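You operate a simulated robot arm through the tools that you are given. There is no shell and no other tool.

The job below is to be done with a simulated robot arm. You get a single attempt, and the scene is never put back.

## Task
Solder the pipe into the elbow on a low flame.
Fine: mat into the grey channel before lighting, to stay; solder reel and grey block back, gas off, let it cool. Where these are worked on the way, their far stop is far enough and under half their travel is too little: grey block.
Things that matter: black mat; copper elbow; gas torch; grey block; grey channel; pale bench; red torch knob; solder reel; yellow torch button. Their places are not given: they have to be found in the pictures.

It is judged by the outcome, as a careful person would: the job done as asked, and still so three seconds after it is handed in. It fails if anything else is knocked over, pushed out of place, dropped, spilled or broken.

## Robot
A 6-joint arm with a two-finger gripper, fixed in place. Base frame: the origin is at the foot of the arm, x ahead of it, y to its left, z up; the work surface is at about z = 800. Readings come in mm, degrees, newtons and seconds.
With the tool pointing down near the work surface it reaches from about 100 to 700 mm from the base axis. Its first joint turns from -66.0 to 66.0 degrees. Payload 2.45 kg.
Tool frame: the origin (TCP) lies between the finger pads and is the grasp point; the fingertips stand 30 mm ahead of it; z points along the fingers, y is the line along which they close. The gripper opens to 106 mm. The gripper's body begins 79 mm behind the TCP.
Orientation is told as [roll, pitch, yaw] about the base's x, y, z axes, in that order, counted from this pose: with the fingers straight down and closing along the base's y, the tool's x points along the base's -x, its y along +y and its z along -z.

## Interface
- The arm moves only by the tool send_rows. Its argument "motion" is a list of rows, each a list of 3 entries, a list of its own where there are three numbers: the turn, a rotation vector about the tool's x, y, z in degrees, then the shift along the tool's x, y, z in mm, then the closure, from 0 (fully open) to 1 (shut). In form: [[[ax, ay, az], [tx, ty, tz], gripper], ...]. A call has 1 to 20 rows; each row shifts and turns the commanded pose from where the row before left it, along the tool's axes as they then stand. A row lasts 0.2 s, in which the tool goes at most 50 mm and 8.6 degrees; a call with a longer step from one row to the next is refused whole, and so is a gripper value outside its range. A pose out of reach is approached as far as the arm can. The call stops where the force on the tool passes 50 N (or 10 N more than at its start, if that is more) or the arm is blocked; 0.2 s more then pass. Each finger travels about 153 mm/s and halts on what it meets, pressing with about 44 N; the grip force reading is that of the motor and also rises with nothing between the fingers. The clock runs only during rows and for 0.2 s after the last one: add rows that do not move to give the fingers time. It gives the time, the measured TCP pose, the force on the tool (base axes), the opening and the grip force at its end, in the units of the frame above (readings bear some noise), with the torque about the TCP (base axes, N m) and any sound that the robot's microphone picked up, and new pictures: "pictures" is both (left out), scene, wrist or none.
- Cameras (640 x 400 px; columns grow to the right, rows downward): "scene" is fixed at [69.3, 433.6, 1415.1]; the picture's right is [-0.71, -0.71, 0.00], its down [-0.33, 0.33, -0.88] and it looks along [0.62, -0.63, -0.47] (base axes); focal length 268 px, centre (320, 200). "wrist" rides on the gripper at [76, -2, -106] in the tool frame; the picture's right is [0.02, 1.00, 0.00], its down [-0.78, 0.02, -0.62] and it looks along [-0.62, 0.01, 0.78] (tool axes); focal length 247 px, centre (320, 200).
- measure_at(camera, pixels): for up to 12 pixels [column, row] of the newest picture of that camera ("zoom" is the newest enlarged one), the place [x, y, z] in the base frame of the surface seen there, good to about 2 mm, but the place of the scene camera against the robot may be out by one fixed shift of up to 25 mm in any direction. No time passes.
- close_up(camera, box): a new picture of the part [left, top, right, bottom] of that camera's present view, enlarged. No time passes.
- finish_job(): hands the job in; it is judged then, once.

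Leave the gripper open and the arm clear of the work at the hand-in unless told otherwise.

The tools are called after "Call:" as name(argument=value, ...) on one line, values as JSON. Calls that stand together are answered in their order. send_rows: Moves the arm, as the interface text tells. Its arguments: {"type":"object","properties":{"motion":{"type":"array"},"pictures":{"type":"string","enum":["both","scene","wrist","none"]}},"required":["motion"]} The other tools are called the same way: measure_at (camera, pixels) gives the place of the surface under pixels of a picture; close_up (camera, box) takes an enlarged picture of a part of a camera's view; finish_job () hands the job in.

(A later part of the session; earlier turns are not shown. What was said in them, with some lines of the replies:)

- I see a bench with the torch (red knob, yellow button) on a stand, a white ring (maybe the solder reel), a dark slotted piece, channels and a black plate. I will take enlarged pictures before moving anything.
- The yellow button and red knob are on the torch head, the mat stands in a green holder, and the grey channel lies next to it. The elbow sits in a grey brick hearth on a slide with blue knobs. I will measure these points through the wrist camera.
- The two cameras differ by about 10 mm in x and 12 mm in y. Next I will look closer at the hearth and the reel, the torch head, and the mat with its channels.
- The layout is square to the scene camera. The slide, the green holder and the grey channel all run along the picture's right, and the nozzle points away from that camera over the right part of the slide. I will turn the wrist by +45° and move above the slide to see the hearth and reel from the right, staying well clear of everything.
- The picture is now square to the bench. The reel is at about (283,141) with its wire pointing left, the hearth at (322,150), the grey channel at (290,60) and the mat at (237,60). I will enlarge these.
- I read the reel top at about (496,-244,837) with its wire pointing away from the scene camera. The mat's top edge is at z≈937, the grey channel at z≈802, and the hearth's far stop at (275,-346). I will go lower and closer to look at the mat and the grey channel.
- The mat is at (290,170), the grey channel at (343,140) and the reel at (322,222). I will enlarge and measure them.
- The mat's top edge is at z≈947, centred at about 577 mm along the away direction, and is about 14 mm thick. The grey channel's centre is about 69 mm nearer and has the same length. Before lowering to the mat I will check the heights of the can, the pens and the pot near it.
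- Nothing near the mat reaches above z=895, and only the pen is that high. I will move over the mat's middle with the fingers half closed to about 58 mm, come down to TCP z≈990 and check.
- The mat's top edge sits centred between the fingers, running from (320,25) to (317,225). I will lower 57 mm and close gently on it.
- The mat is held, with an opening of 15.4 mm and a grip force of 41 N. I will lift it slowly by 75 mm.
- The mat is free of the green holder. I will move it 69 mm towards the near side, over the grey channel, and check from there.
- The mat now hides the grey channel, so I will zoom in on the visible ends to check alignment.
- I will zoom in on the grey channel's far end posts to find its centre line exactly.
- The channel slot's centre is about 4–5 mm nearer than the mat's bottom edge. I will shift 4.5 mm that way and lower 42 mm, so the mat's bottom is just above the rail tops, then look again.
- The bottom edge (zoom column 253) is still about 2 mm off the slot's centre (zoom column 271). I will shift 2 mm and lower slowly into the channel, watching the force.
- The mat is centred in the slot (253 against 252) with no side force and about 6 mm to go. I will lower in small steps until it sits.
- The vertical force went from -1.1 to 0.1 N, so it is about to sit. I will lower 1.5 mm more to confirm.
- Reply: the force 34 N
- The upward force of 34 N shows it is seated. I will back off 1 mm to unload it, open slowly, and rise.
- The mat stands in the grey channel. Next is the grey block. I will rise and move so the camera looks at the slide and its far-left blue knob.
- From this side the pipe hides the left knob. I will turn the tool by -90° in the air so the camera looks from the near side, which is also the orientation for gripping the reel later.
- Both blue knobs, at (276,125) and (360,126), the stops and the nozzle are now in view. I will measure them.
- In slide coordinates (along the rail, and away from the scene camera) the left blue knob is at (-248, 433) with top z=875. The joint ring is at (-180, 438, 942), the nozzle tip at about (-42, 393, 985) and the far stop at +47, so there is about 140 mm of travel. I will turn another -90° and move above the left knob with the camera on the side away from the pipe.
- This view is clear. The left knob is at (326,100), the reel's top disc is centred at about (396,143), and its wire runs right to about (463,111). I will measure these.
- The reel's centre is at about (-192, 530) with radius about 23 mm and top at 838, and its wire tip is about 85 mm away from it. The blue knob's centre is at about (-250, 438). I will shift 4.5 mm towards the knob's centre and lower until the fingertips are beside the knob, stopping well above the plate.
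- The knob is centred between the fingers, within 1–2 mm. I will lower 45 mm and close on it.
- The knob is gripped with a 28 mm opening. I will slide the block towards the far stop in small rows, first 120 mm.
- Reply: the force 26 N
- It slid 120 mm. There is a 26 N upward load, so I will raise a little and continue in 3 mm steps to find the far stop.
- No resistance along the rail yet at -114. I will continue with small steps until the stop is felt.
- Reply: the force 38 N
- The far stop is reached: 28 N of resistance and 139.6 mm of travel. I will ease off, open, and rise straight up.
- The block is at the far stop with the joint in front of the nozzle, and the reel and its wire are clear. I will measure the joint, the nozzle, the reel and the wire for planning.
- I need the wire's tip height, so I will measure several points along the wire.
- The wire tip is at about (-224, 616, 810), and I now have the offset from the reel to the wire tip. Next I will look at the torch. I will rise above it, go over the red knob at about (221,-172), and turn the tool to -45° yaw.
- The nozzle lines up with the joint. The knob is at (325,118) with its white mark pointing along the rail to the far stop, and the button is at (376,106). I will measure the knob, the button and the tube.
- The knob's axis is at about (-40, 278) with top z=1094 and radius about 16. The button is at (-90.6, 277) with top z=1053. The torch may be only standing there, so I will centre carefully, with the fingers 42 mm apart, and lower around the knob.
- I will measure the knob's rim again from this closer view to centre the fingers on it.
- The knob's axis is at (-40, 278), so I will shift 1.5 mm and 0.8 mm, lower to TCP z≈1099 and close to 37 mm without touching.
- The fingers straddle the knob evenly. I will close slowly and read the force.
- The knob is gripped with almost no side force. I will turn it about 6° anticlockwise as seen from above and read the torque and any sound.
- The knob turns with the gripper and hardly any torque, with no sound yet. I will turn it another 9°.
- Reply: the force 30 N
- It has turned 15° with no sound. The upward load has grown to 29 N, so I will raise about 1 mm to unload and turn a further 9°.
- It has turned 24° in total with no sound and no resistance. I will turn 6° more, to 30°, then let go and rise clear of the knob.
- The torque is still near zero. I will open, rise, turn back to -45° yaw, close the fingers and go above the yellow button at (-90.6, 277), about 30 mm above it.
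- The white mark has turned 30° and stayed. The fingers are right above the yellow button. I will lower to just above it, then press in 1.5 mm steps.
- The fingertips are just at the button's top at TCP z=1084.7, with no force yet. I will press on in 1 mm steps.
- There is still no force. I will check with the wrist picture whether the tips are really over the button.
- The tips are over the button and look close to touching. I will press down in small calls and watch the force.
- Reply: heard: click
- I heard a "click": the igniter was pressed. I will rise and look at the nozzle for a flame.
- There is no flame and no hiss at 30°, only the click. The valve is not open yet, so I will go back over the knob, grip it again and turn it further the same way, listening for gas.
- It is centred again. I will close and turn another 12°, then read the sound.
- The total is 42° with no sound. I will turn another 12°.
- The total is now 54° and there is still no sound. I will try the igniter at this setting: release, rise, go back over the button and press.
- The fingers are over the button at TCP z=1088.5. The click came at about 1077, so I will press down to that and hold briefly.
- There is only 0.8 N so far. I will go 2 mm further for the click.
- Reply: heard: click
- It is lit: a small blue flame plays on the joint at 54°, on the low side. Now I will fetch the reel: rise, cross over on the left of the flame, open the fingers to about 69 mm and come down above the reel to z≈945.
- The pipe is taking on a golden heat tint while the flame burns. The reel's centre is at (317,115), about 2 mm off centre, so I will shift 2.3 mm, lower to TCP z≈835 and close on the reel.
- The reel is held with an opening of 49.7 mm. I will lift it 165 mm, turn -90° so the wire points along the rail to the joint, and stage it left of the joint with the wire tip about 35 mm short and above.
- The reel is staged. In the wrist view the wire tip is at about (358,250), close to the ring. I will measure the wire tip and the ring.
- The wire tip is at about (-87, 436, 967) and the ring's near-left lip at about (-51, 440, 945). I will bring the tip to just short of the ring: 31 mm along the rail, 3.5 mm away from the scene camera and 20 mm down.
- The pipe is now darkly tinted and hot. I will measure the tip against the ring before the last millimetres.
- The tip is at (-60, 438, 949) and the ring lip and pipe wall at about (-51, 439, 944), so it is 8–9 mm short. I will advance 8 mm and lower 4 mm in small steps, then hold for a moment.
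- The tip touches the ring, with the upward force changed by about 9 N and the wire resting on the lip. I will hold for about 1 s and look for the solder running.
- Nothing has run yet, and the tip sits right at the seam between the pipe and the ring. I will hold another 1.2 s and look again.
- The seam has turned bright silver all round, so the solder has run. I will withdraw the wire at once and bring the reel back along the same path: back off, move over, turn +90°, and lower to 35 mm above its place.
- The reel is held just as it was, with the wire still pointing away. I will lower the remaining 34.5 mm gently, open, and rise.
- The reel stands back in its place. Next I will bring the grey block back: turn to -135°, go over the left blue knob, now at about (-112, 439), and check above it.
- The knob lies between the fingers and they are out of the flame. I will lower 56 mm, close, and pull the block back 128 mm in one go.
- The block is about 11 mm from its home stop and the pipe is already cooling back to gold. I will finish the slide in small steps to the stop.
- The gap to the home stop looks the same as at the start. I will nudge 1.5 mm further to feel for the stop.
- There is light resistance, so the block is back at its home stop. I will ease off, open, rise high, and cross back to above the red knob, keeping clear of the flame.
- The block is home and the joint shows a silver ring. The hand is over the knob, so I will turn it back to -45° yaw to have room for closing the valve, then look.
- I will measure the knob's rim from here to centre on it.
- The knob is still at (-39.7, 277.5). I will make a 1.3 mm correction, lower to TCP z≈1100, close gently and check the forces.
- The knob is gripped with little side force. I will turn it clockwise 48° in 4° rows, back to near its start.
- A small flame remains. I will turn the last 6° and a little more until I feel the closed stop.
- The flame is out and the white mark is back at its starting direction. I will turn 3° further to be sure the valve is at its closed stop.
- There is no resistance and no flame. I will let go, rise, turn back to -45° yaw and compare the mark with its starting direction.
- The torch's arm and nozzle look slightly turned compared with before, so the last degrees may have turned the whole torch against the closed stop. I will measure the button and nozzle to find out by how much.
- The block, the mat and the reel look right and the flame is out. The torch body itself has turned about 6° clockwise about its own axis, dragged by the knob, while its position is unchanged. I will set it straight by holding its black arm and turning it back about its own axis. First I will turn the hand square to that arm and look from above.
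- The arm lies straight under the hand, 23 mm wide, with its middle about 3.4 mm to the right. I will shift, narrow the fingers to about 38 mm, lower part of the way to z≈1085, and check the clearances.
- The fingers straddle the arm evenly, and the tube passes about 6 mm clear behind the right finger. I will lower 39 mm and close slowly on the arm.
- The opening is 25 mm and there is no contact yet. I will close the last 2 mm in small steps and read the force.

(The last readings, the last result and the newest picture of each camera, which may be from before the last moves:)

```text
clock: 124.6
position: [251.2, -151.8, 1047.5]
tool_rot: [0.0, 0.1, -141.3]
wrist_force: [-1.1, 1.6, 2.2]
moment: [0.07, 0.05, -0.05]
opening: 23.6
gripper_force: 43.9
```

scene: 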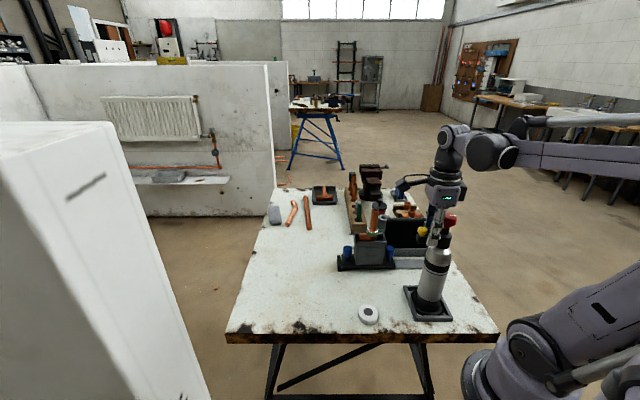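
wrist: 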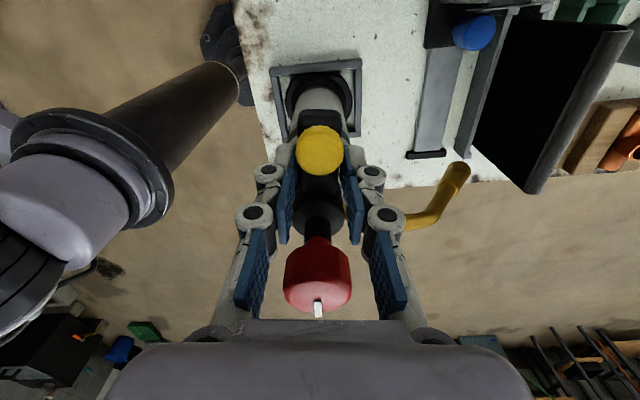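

The arm is held at 23.6 mm with hardly any side force. I will turn the torch anticlockwise about its own axis in 1° rows, first 4°.

Call:
send_rows(motion=[[[0, 0, -1], [0, -0.54, 0], 0.81], [[0, 0, -1], [0, -0.54, 0], 0.81], [[0, 0, -1], [0, -0.54, 0], 0.81], [[0, 0, -1], [0, -0.54, 0], 0.81], [[0, 0, 0], [0, 0, 0], 0.81]], pictures="scene")

```text
clock: 125.8
position: [250.5, -151.4, 1047.5]
tool_rot: [0.2, 0.0, -137.2]
wrist_force: [-3.5, -5.2, 15.3]
moment: [-1.01, 0.86, 0.03]
opening: 23.4
gripper_force: 43.8
```

scene: 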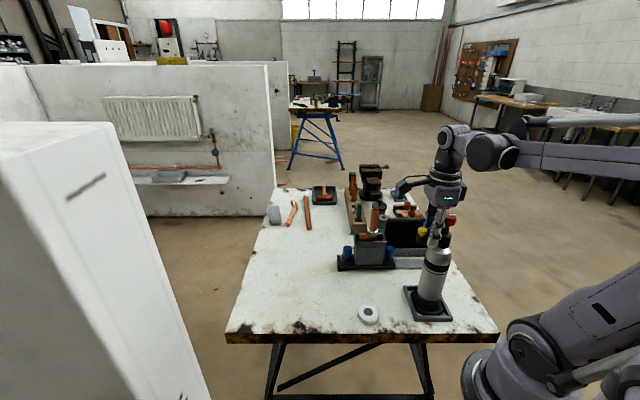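

An upward load of 15 N has appeared, so I will ease up 0.4 mm and continue the last 4°.

Call:
send_rows(motion=[[[0, 0, 0], [0, 0, -0.4], 0.81], [[0, 0, -1], [0, -0.54, 0], 0.81], [[0, 0, -1], [0, -0.54, 0], 0.81], [[0, 0, -1], [0, -0.54, 0], 0.81], [[0, 0, -1], [0, -0.54, 0], 0.81], [[0, 0, 0], [0, 0, 0], 0.81]], pictures="scene")

Call:
close_up(camera="scene", box=[390, 190, 480, 330])

```text
clock: 127.2
position: [247.1, -148.4, 1047.1]
tool_rot: [0.1, 0.1, -133.1]
wrist_force: [0.0, -0.3, -0.2]
moment: [0.15, -0.12, -0.03]
opening: 23.6
gripper_force: 44.2
```

scene: 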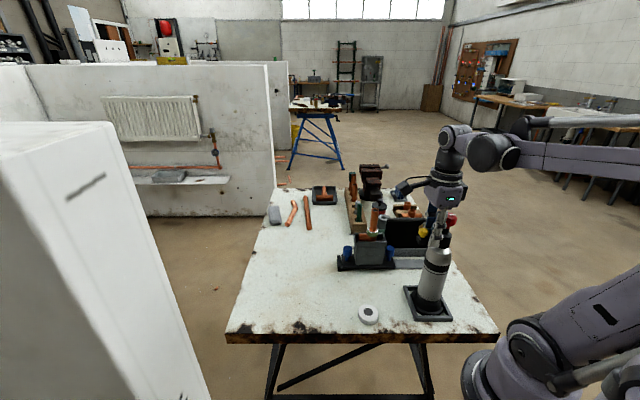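

```text
2.86 times, centred on (435, 260) of scene
```

zoom: 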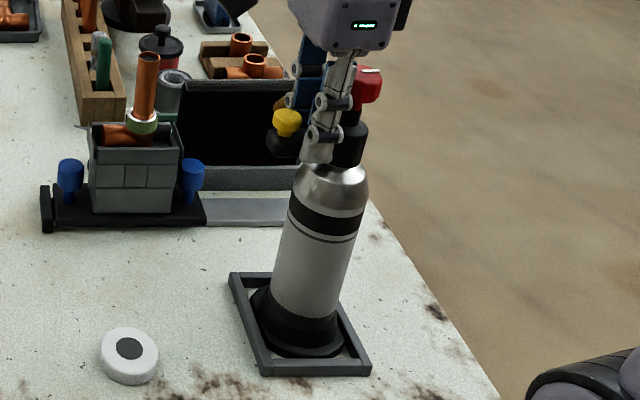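

The forces are back to zero and the arm now points about 2° past its original direction, which leaves room for the final closing turn. I will open slowly and rise clear.

Call:
send_rows(motion=[[[0, 0, 0], [0, 0, 0], 0.78], [[0, 0, 0], [0, 0, 0], 0.74], [[0, 0, 0], [0, 0, 0], 0.68], [[0, 0, 0], [0, 0, 0], 0.64], [[0, 0, 0], [0, 0, 0], 0.64], [[0, 0, 0], [0, 0, -15], 0.64], [[0, 0, 0], [0, 0, -25], 0.64], [[0, 0, 0], [0, 0, -30], 0.64], [[0, 0, 0], [0, 0, -33], 0.6], [[0, 0, 0], [0, 0, 0], 0.5]], pictures="both")

Call:
close_up(camera="scene", box=[380, 200, 470, 330])

Call:
close_up(camera="wrist", box=[220, 20, 420, 220])

```text
clock: 129.4
position: [248.9, -148.3, 1150.0]
tool_rot: [0.1, 0.0, -133.4]
wrist_force: [-0.3, 0.8, -0.4]
moment: [0.01, -0.02, -0.02]
opening: 53.0
gripper_force: 0.1
```

scene: 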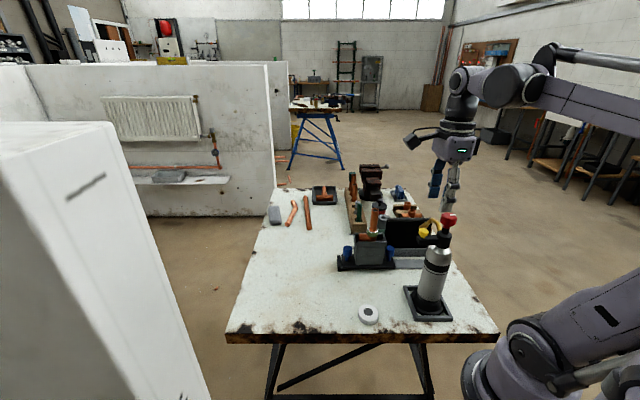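
wrist: 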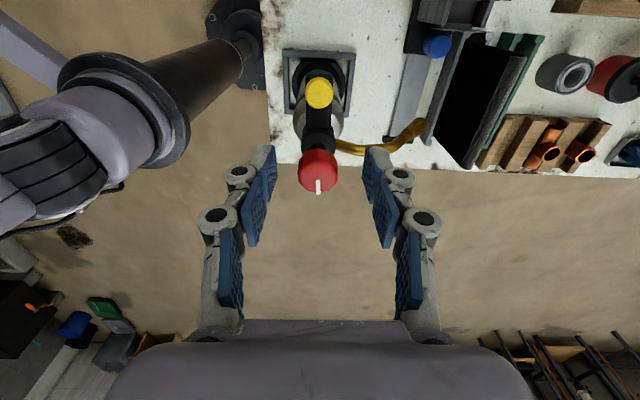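

```text
3.08 times, centred on (425, 265) of scene
```

zoom: 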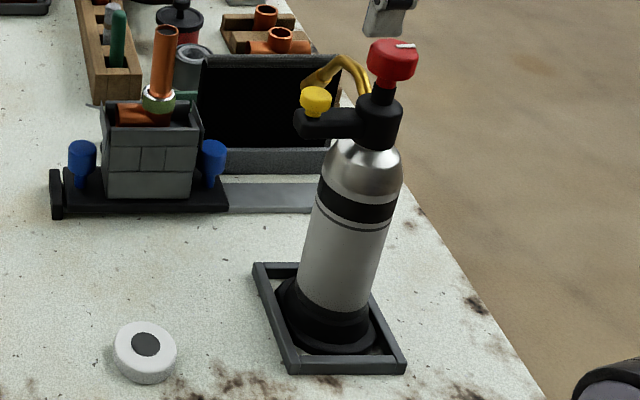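

```text
2.00 times, centred on (320, 120) of wrist
```

zoom: 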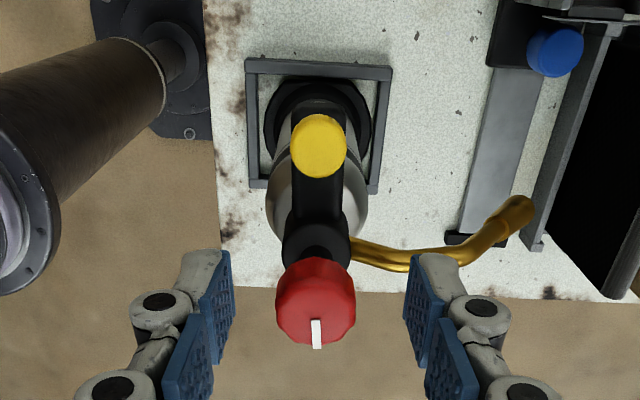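

The torch stands upright in its tray. Now the last few degrees of the valve. I will measure the knob from here and grip it at this yaw.

Call:
measure_at(camera="wrist", pixels=[[318.5, 155], [318.5, 165], [318.5, 175], [318.5, 185], [300, 170], [337, 170], [319, 93], [313, 93], [326, 93], [319, 86], [319, 100]])

Call:
close_up(camera="wrist", box=[280, 60, 360, 210])

```text
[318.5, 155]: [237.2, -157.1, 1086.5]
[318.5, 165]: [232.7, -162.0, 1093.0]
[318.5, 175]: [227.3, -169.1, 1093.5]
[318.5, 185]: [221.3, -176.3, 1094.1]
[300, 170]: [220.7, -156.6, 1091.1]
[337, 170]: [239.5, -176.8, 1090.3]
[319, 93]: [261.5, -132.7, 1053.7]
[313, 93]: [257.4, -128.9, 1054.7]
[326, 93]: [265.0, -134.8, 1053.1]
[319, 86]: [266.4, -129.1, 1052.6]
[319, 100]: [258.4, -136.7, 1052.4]
```

```text
2.67 times, centred on (320, 135) of wrist
```

zoom: 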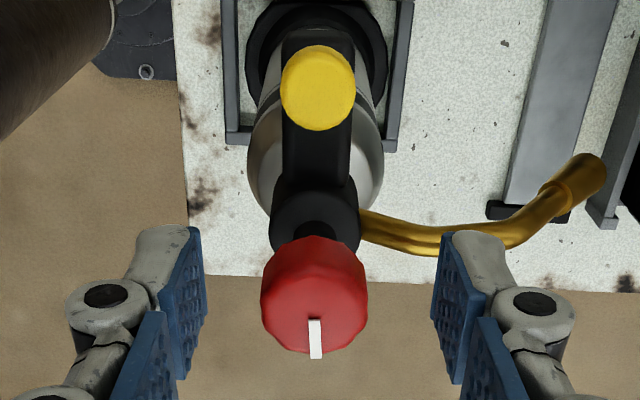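

The knob's centre is about 28.5 mm back and 1.5 mm to the left of the hand, and the arm's direction is within 2° of the original. I will move over the knob and check.

Call:
send_rows(motion=[[[0, 0, 0], [-28.5, -1.5, 0], 0.4], [[0, 0, 0], [0, 0, 0], 0.4], [[0, 0, 0], [0, 0, 0], 0.4]], pictures="wrist")

Call:
close_up(camera="wrist", box=[240, 60, 400, 200])

Call:
measure_at(camera="wrist", pixels=[[319, 130], [319, 140], [319, 148], [303, 138], [335, 138]])

```text
clock: 130.2
position: [228.7, -166.9, 1150.8]
tool_rot: [0.1, 0.0, -133.2]
wrist_force: [0.2, 0.1, -0.3]
moment: [0.0, -0.01, -0.02]
opening: 63.5
gripper_force: 0.1
```

wrist: 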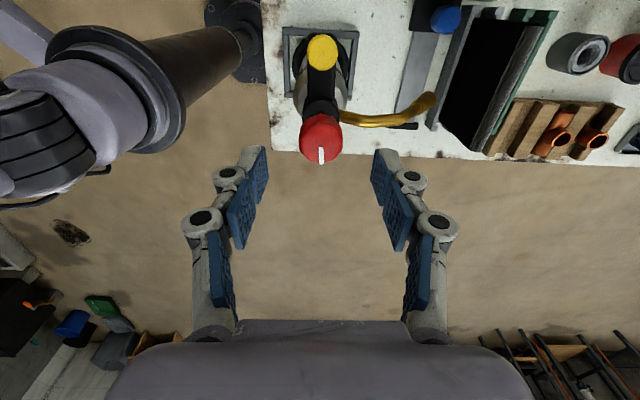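

```text
2.86 times, centred on (320, 130) of wrist
```

zoom: 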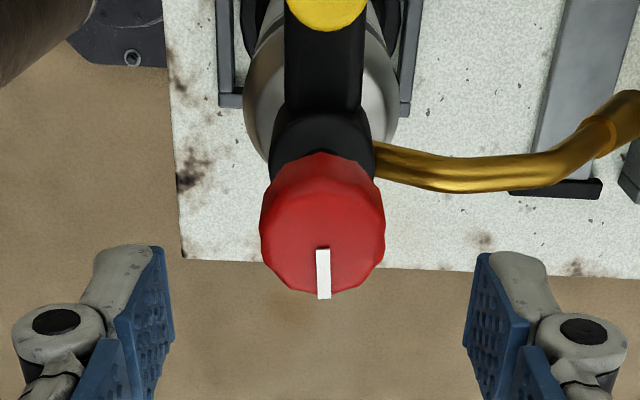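

```text
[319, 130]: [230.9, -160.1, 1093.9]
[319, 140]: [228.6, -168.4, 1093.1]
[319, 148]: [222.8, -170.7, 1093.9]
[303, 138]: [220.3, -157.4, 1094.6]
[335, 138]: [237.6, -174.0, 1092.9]
```

The knob is centred under the hand, and its mark lines up with the arm to about 1°. I will lower, grip, and turn gently 3° clockwise to make sure the valve is fully shut.

Call:
send_rows(motion=[[[0, 0, 0], [-0.8, 0.5, 0], 0.4], [[0, 0, 0], [0, 0, 26], 0.4], [[0, 0, 0], [0, 0, 25], 0.4], [[0, 0, 0], [0, 0, 0], 0.5], [[0, 0, 0], [0, 0, 0], 0.6], [[0, 0, 0], [0, 0, 0], 0.64], [[0, 0, 0], [0, 0, 0], 0.64]], pictures="wrist")

Call:
close_up(camera="wrist", box=[240, 100, 400, 240])

```text
clock: 131.8
position: [228.2, -169.4, 1098.6]
tool_rot: [0.1, 0.0, -133.2]
wrist_force: [0.4, 0.4, 0.2]
moment: [-0.02, 0.0, 0.02]
opening: 38.4
gripper_force: 0.1
```

wrist: 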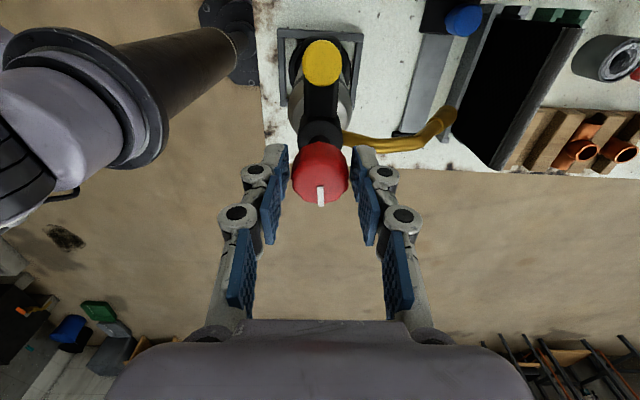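

```text
2.86 times, centred on (320, 170) of wrist
```

zoom: 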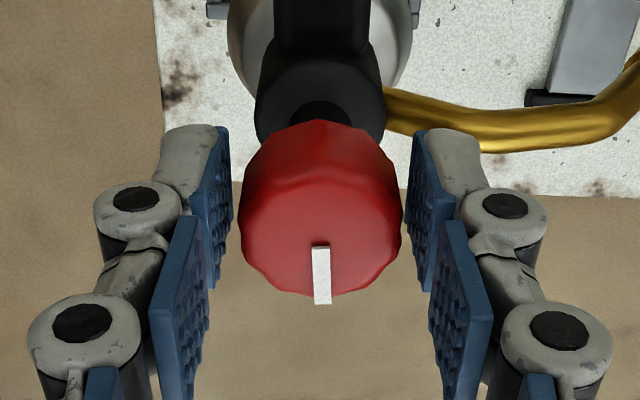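

The fingers are centred. I will close and turn 4.5° clockwise in small rows, then check the mark against the arm.

Call:
send_rows(motion=[[[0, 0, 0], [0, 0, -1], 0.66], [[0, 0, 0], [0, 0, 0], 0.68], [[0, 0, 0], [0, 0, 0], 0.7], [[0, 0, 0], [0, 0, 0], 0.72], [[0, 0, 0], [0, 0, 0], 0.74], [[0, 0, 1.5], [0, 0, 0], 0.74], [[0, 0, 1.5], [0, 0, 0], 0.74], [[0, 0, 1.5], [0, 0, 0], 0.74], [[0, 0, 0], [0, 0, 0], 0.74]], pictures="wrist")

Call:
close_up(camera="wrist", box=[240, 40, 400, 220])

```text
clock: 133.8
position: [226.3, -168.9, 1100.1]
tool_rot: [0.1, 0.0, -137.8]
wrist_force: [0.1, -1.8, 0.2]
moment: [-0.27, 0.15, 0.04]
opening: 31.4
gripper_force: 44.4
```

wrist: 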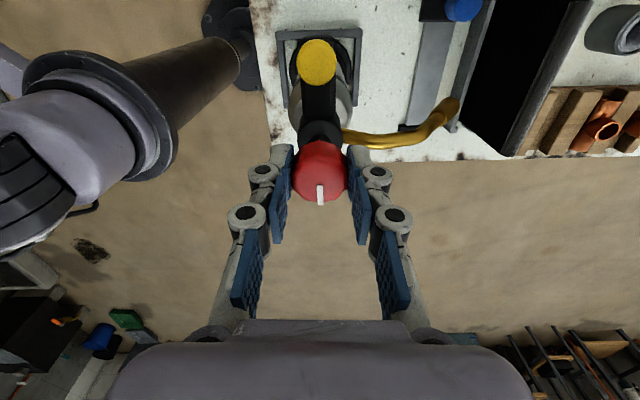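

```text
2.22 times, centred on (320, 130) of wrist
```

zoom: 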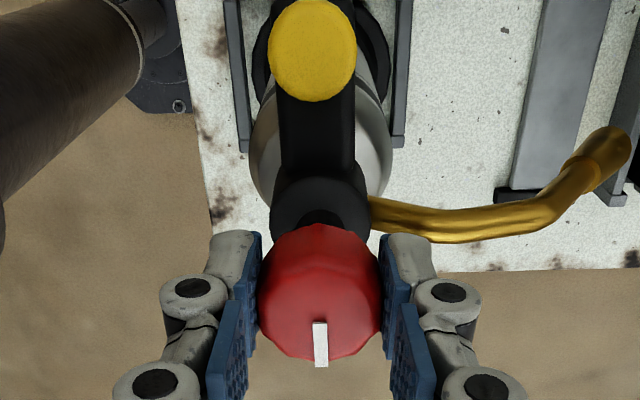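

The mark and the arm now line up, and the arm's direction works out at 45°, its original heading. The valve is shut and the torch is straight. I will open and rise clear.

Call:
send_rows(motion=[[[0, 0, 0], [0, 0, 0], 0.7], [[0, 0, 0], [0, 0, 0], 0.65], [[0, 0, 0], [0, 0, 0], 0.55], [[0, 0, 0], [0, 0, 0], 0.45], [[0, 0, 0], [0, 0, -20], 0.4], [[0, 0, 0], [0, 0, -35], 0.4], [[0, 0, 0], [0, 0, -45], 0.3], [[0, 0, 0], [0, 0, 0], 0.2], [[0, 0, 0], [0, 0, 0], 0.0], [[0, 0, 0], [0, 0, 0], 0.0]], pictures="both")

Call:
close_up(camera="scene", box=[325, 190, 475, 330])

Call:
close_up(camera="wrist", box=[260, 20, 380, 180])

```text
clock: 136.0
position: [228.4, -167.2, 1200.0]
tool_rot: [0.1, 0.0, -137.9]
wrist_force: [0.3, -0.2, 0.0]
moment: [-0.02, 0.01, 0.02]
opening: 105.7
gripper_force: 0.1
```

scene: 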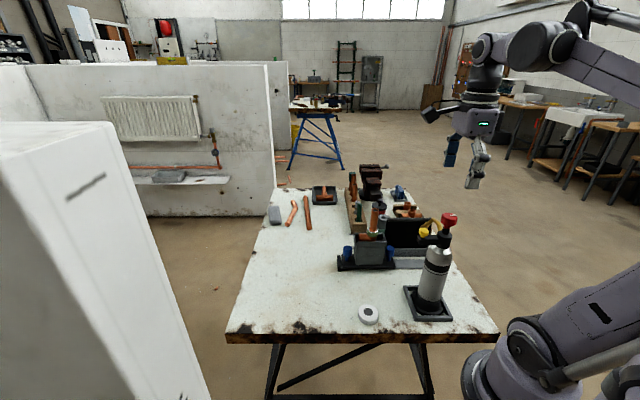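
wrist: 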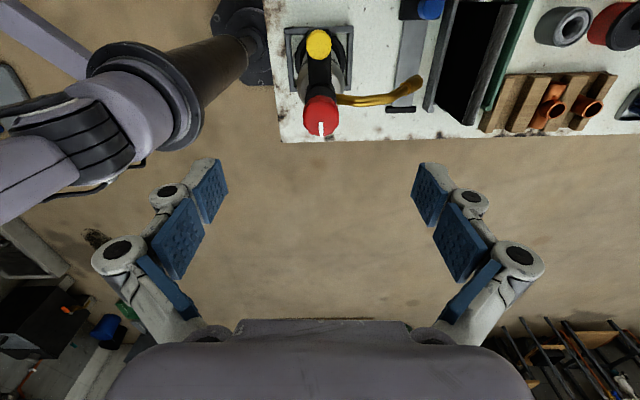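

```text
2.86 times, centred on (400, 260) of scene
```

zoom: 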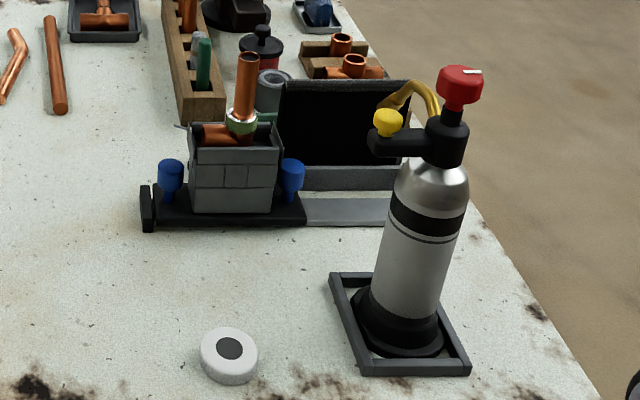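

```text
2.50 times, centred on (320, 100) of wrist
```

zoom: 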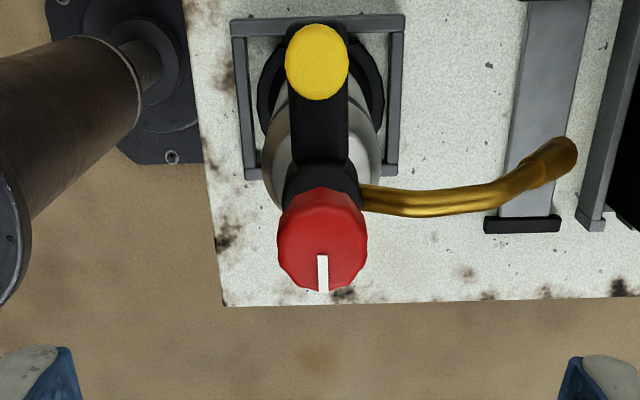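

The torch looks upright and straight. I will compare it with the starting view using the same enlargement, and also check the reel and the mat.

Call:
close_up(camera="scene", box=[330, 230, 490, 330])

Call:
close_up(camera="scene", box=[310, 170, 470, 270])

Call:
close_up(camera="scene", box=[330, 195, 410, 275])

```text
4.00 times, centred on (410, 280) of scene
```

zoom: 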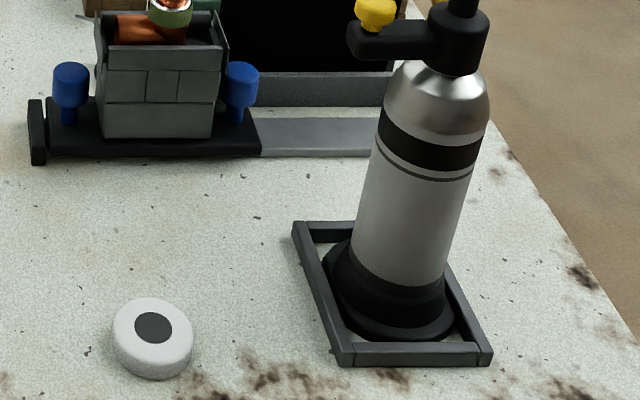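

```text
4.00 times, centred on (390, 220) of scene
```

zoom: 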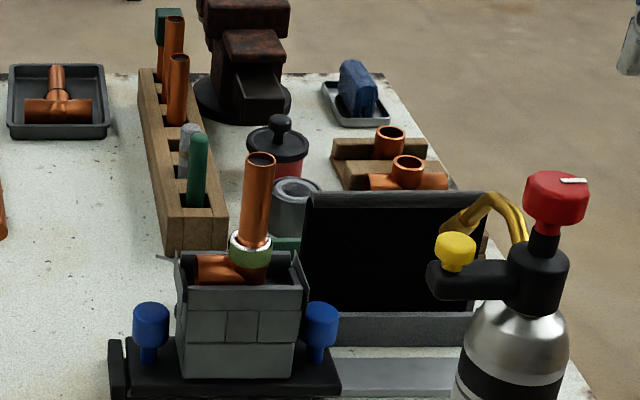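

```text
5.00 times, centred on (370, 235) of scene
```

zoom: 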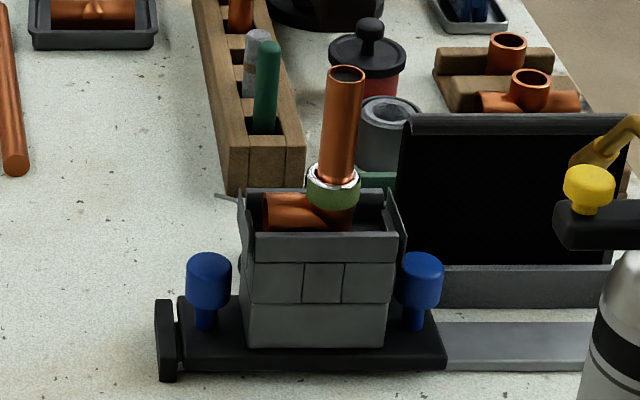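

The block is home, the mat is in the grey channel, the reel and its wire are as at the start, and the torch is in its place with the mark at off. The seam is silver and the copper is back to its cold colour. I will rise further and wait so it cools fully.

Call:
send_rows(motion=[[[0, 0, 0], [0, 0, -40], 0], [[0, 0, 0], [0, 0, -40], 0], [[0, 0, 0], [0, 0, -35], 0], [[0, 0, 0], [0, 0, 0], 0], [[0, 0, 0], [0, 0, 0], 0], [[0, 0, 0], [0, 0, 0], 0], [[0, 0, 0], [0, 0, 0], 0], [[0, 0, 0], [0, 0, 0], 0], [[0, 0, 0], [0, 0, 0], 0], [[0, 0, 0], [0, 0, 0], 0], [[0, 0, 0], [0, 0, 0], 0], [[0, 0, 0], [0, 0, 0], 0], [[0, 0, 0], [0, 0, 0], 0], [[0, 0, 0], [0, 0, 0], 0], [[0, 0, 0], [0, 0, 0], 0], [[0, 0, 0], [0, 0, 0], 0], [[0, 0, 0], [0, 0, 0], 0], [[0, 0, 0], [0, 0, 0], 0], [[0, 0, 0], [0, 0, 0], 0], [[0, 0, 0], [0, 0, 0], 0]], pictures="both")

Call:
close_up(camera="scene", box=[345, 200, 405, 260])

```text
clock: 140.2
position: [227.1, -169.2, 1314.5]
tool_rot: [0.1, 0.0, -137.8]
wrist_force: [0.3, -0.1, -0.3]
moment: [0.01, 0.0, -0.01]
opening: 106.0
gripper_force: 0.2
```

scene: 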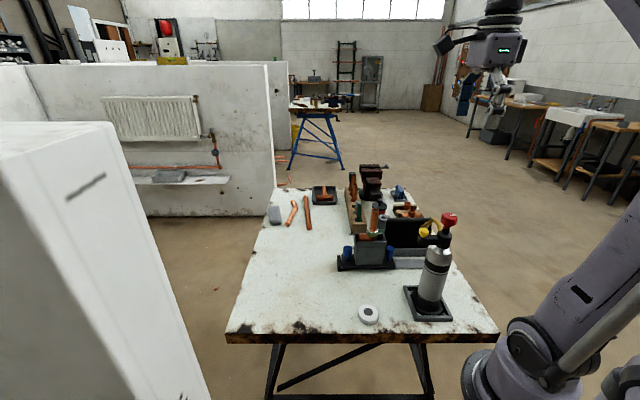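
wrist: 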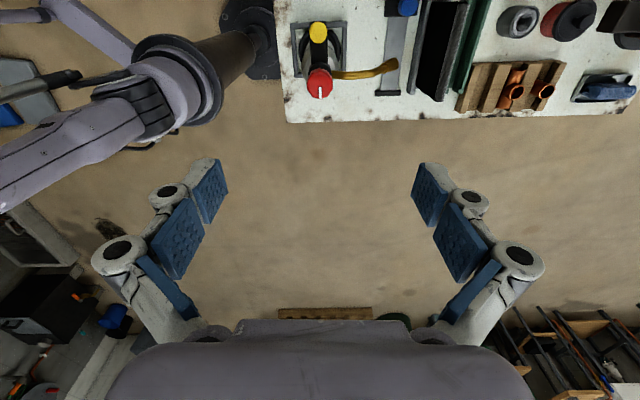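

```text
6.67 times, centred on (375, 230) of scene
```

zoom: 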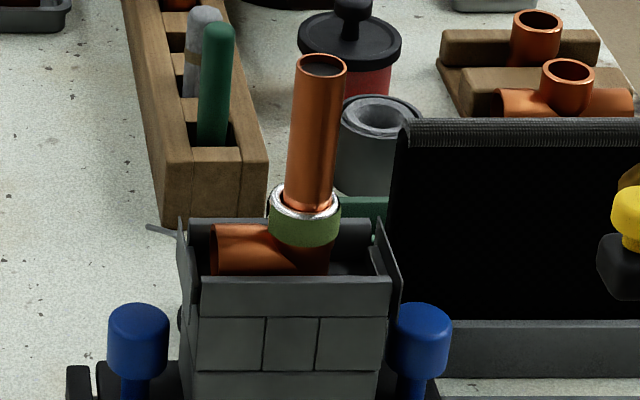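

The joint shows a full silver ring and cold copper, and nothing else has moved. I will wait one more stretch for cooling before handing in.

Call:
send_rows(motion=[[[0, 0, 0], [0, 0, 0], 0], [[0, 0, 0], [0, 0, 0], 0], [[0, 0, 0], [0, 0, 0], 0], [[0, 0, 0], [0, 0, 0], 0], [[0, 0, 0], [0, 0, 0], 0], [[0, 0, 0], [0, 0, 0], 0], [[0, 0, 0], [0, 0, 0], 0], [[0, 0, 0], [0, 0, 0], 0], [[0, 0, 0], [0, 0, 0], 0], [[0, 0, 0], [0, 0, 0], 0], [[0, 0, 0], [0, 0, 0], 0], [[0, 0, 0], [0, 0, 0], 0], [[0, 0, 0], [0, 0, 0], 0], [[0, 0, 0], [0, 0, 0], 0], [[0, 0, 0], [0, 0, 0], 0], [[0, 0, 0], [0, 0, 0], 0], [[0, 0, 0], [0, 0, 0], 0], [[0, 0, 0], [0, 0, 0], 0], [[0, 0, 0], [0, 0, 0], 0], [[0, 0, 0], [0, 0, 0], 0]], pictures="scene")

Call:
send_rows(motion=[[[0, 0, 0], [0, 0, 0], 0], [[0, 0, 0], [0, 0, 0], 0], [[0, 0, 0], [0, 0, 0], 0], [[0, 0, 0], [0, 0, 0], 0], [[0, 0, 0], [0, 0, 0], 0], [[0, 0, 0], [0, 0, 0], 0], [[0, 0, 0], [0, 0, 0], 0], [[0, 0, 0], [0, 0, 0], 0], [[0, 0, 0], [0, 0, 0], 0], [[0, 0, 0], [0, 0, 0], 0], [[0, 0, 0], [0, 0, 0], 0], [[0, 0, 0], [0, 0, 0], 0], [[0, 0, 0], [0, 0, 0], 0], [[0, 0, 0], [0, 0, 0], 0], [[0, 0, 0], [0, 0, 0], 0], [[0, 0, 0], [0, 0, 0], 0], [[0, 0, 0], [0, 0, 0], 0], [[0, 0, 0], [0, 0, 0], 0], [[0, 0, 0], [0, 0, 0], 0], [[0, 0, 0], [0, 0, 0], 0]], pictures="scene")

```text
clock: 144.4
position: [227.2, -169.2, 1315.3]
tool_rot: [0.2, 0.0, -137.8]
wrist_force: [0.3, -0.2, 0.3]
moment: [-0.02, 0.03, -0.02]
opening: 105.9
gripper_force: 0.1
```

scene: 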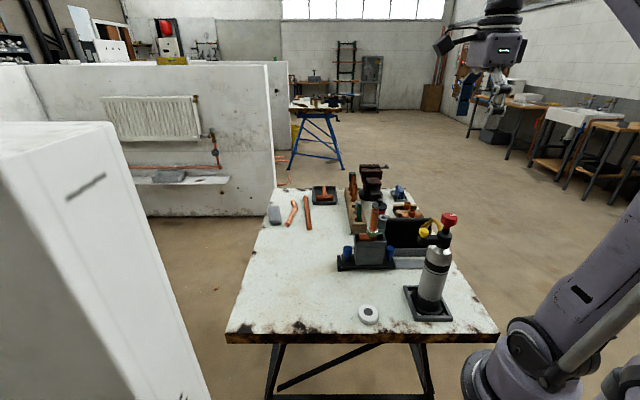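

```text
clock: 148.6
position: [228.8, -169.2, 1315.9]
tool_rot: [0.0, 0.0, -137.8]
wrist_force: [-0.2, -0.2, -0.7]
moment: [0.01, 0.02, -0.02]
opening: 105.9
gripper_force: 0.1
```

scene: 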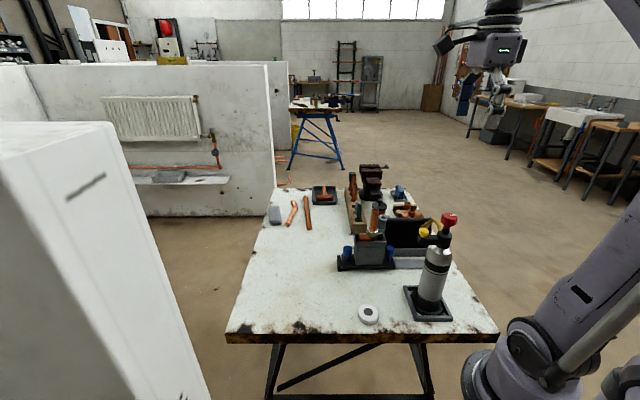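

The joint is soldered and has cooled, with no flame and the gas off. The mat is in the grey channel, the reel and grey block are back, the gripper is open and the arm is clear. I am handing the job in.

Call:
finish_job()

```text
The job is handed in.
```

The pipe is soldered into the elbow: in the last close-up the seam had a silver ring all round and the copper was back to its cold colour. I have handed the job in.

- **Mat:** it went into the grey channel before I lit the torch, and it is still there.
- **Flame:** the first igniter press, with the knob at 30°, did not light. It lit at about 54° with a small blue flame, which I judged to be low by eye.
- **Reel and block:** the block was worked at its far stop. The reel is back in place with its wire as before, and the block is back against its home stop.
- **Gas:** the flame went out when I turned the knob back. Its mark now lines up with its starting direction, and I left about 50 seconds for cooling after moving the block out of the flame.

- **Torch turned:** turning the knob dragged the torch round by about 6°. I turned it back by its arm, so it again stands upright and straight in its tray, in its original place as far as the pictures show.
- **Joint in the block:** the elbow and pipe sit about 4 mm further along inside the grey block than at the start.
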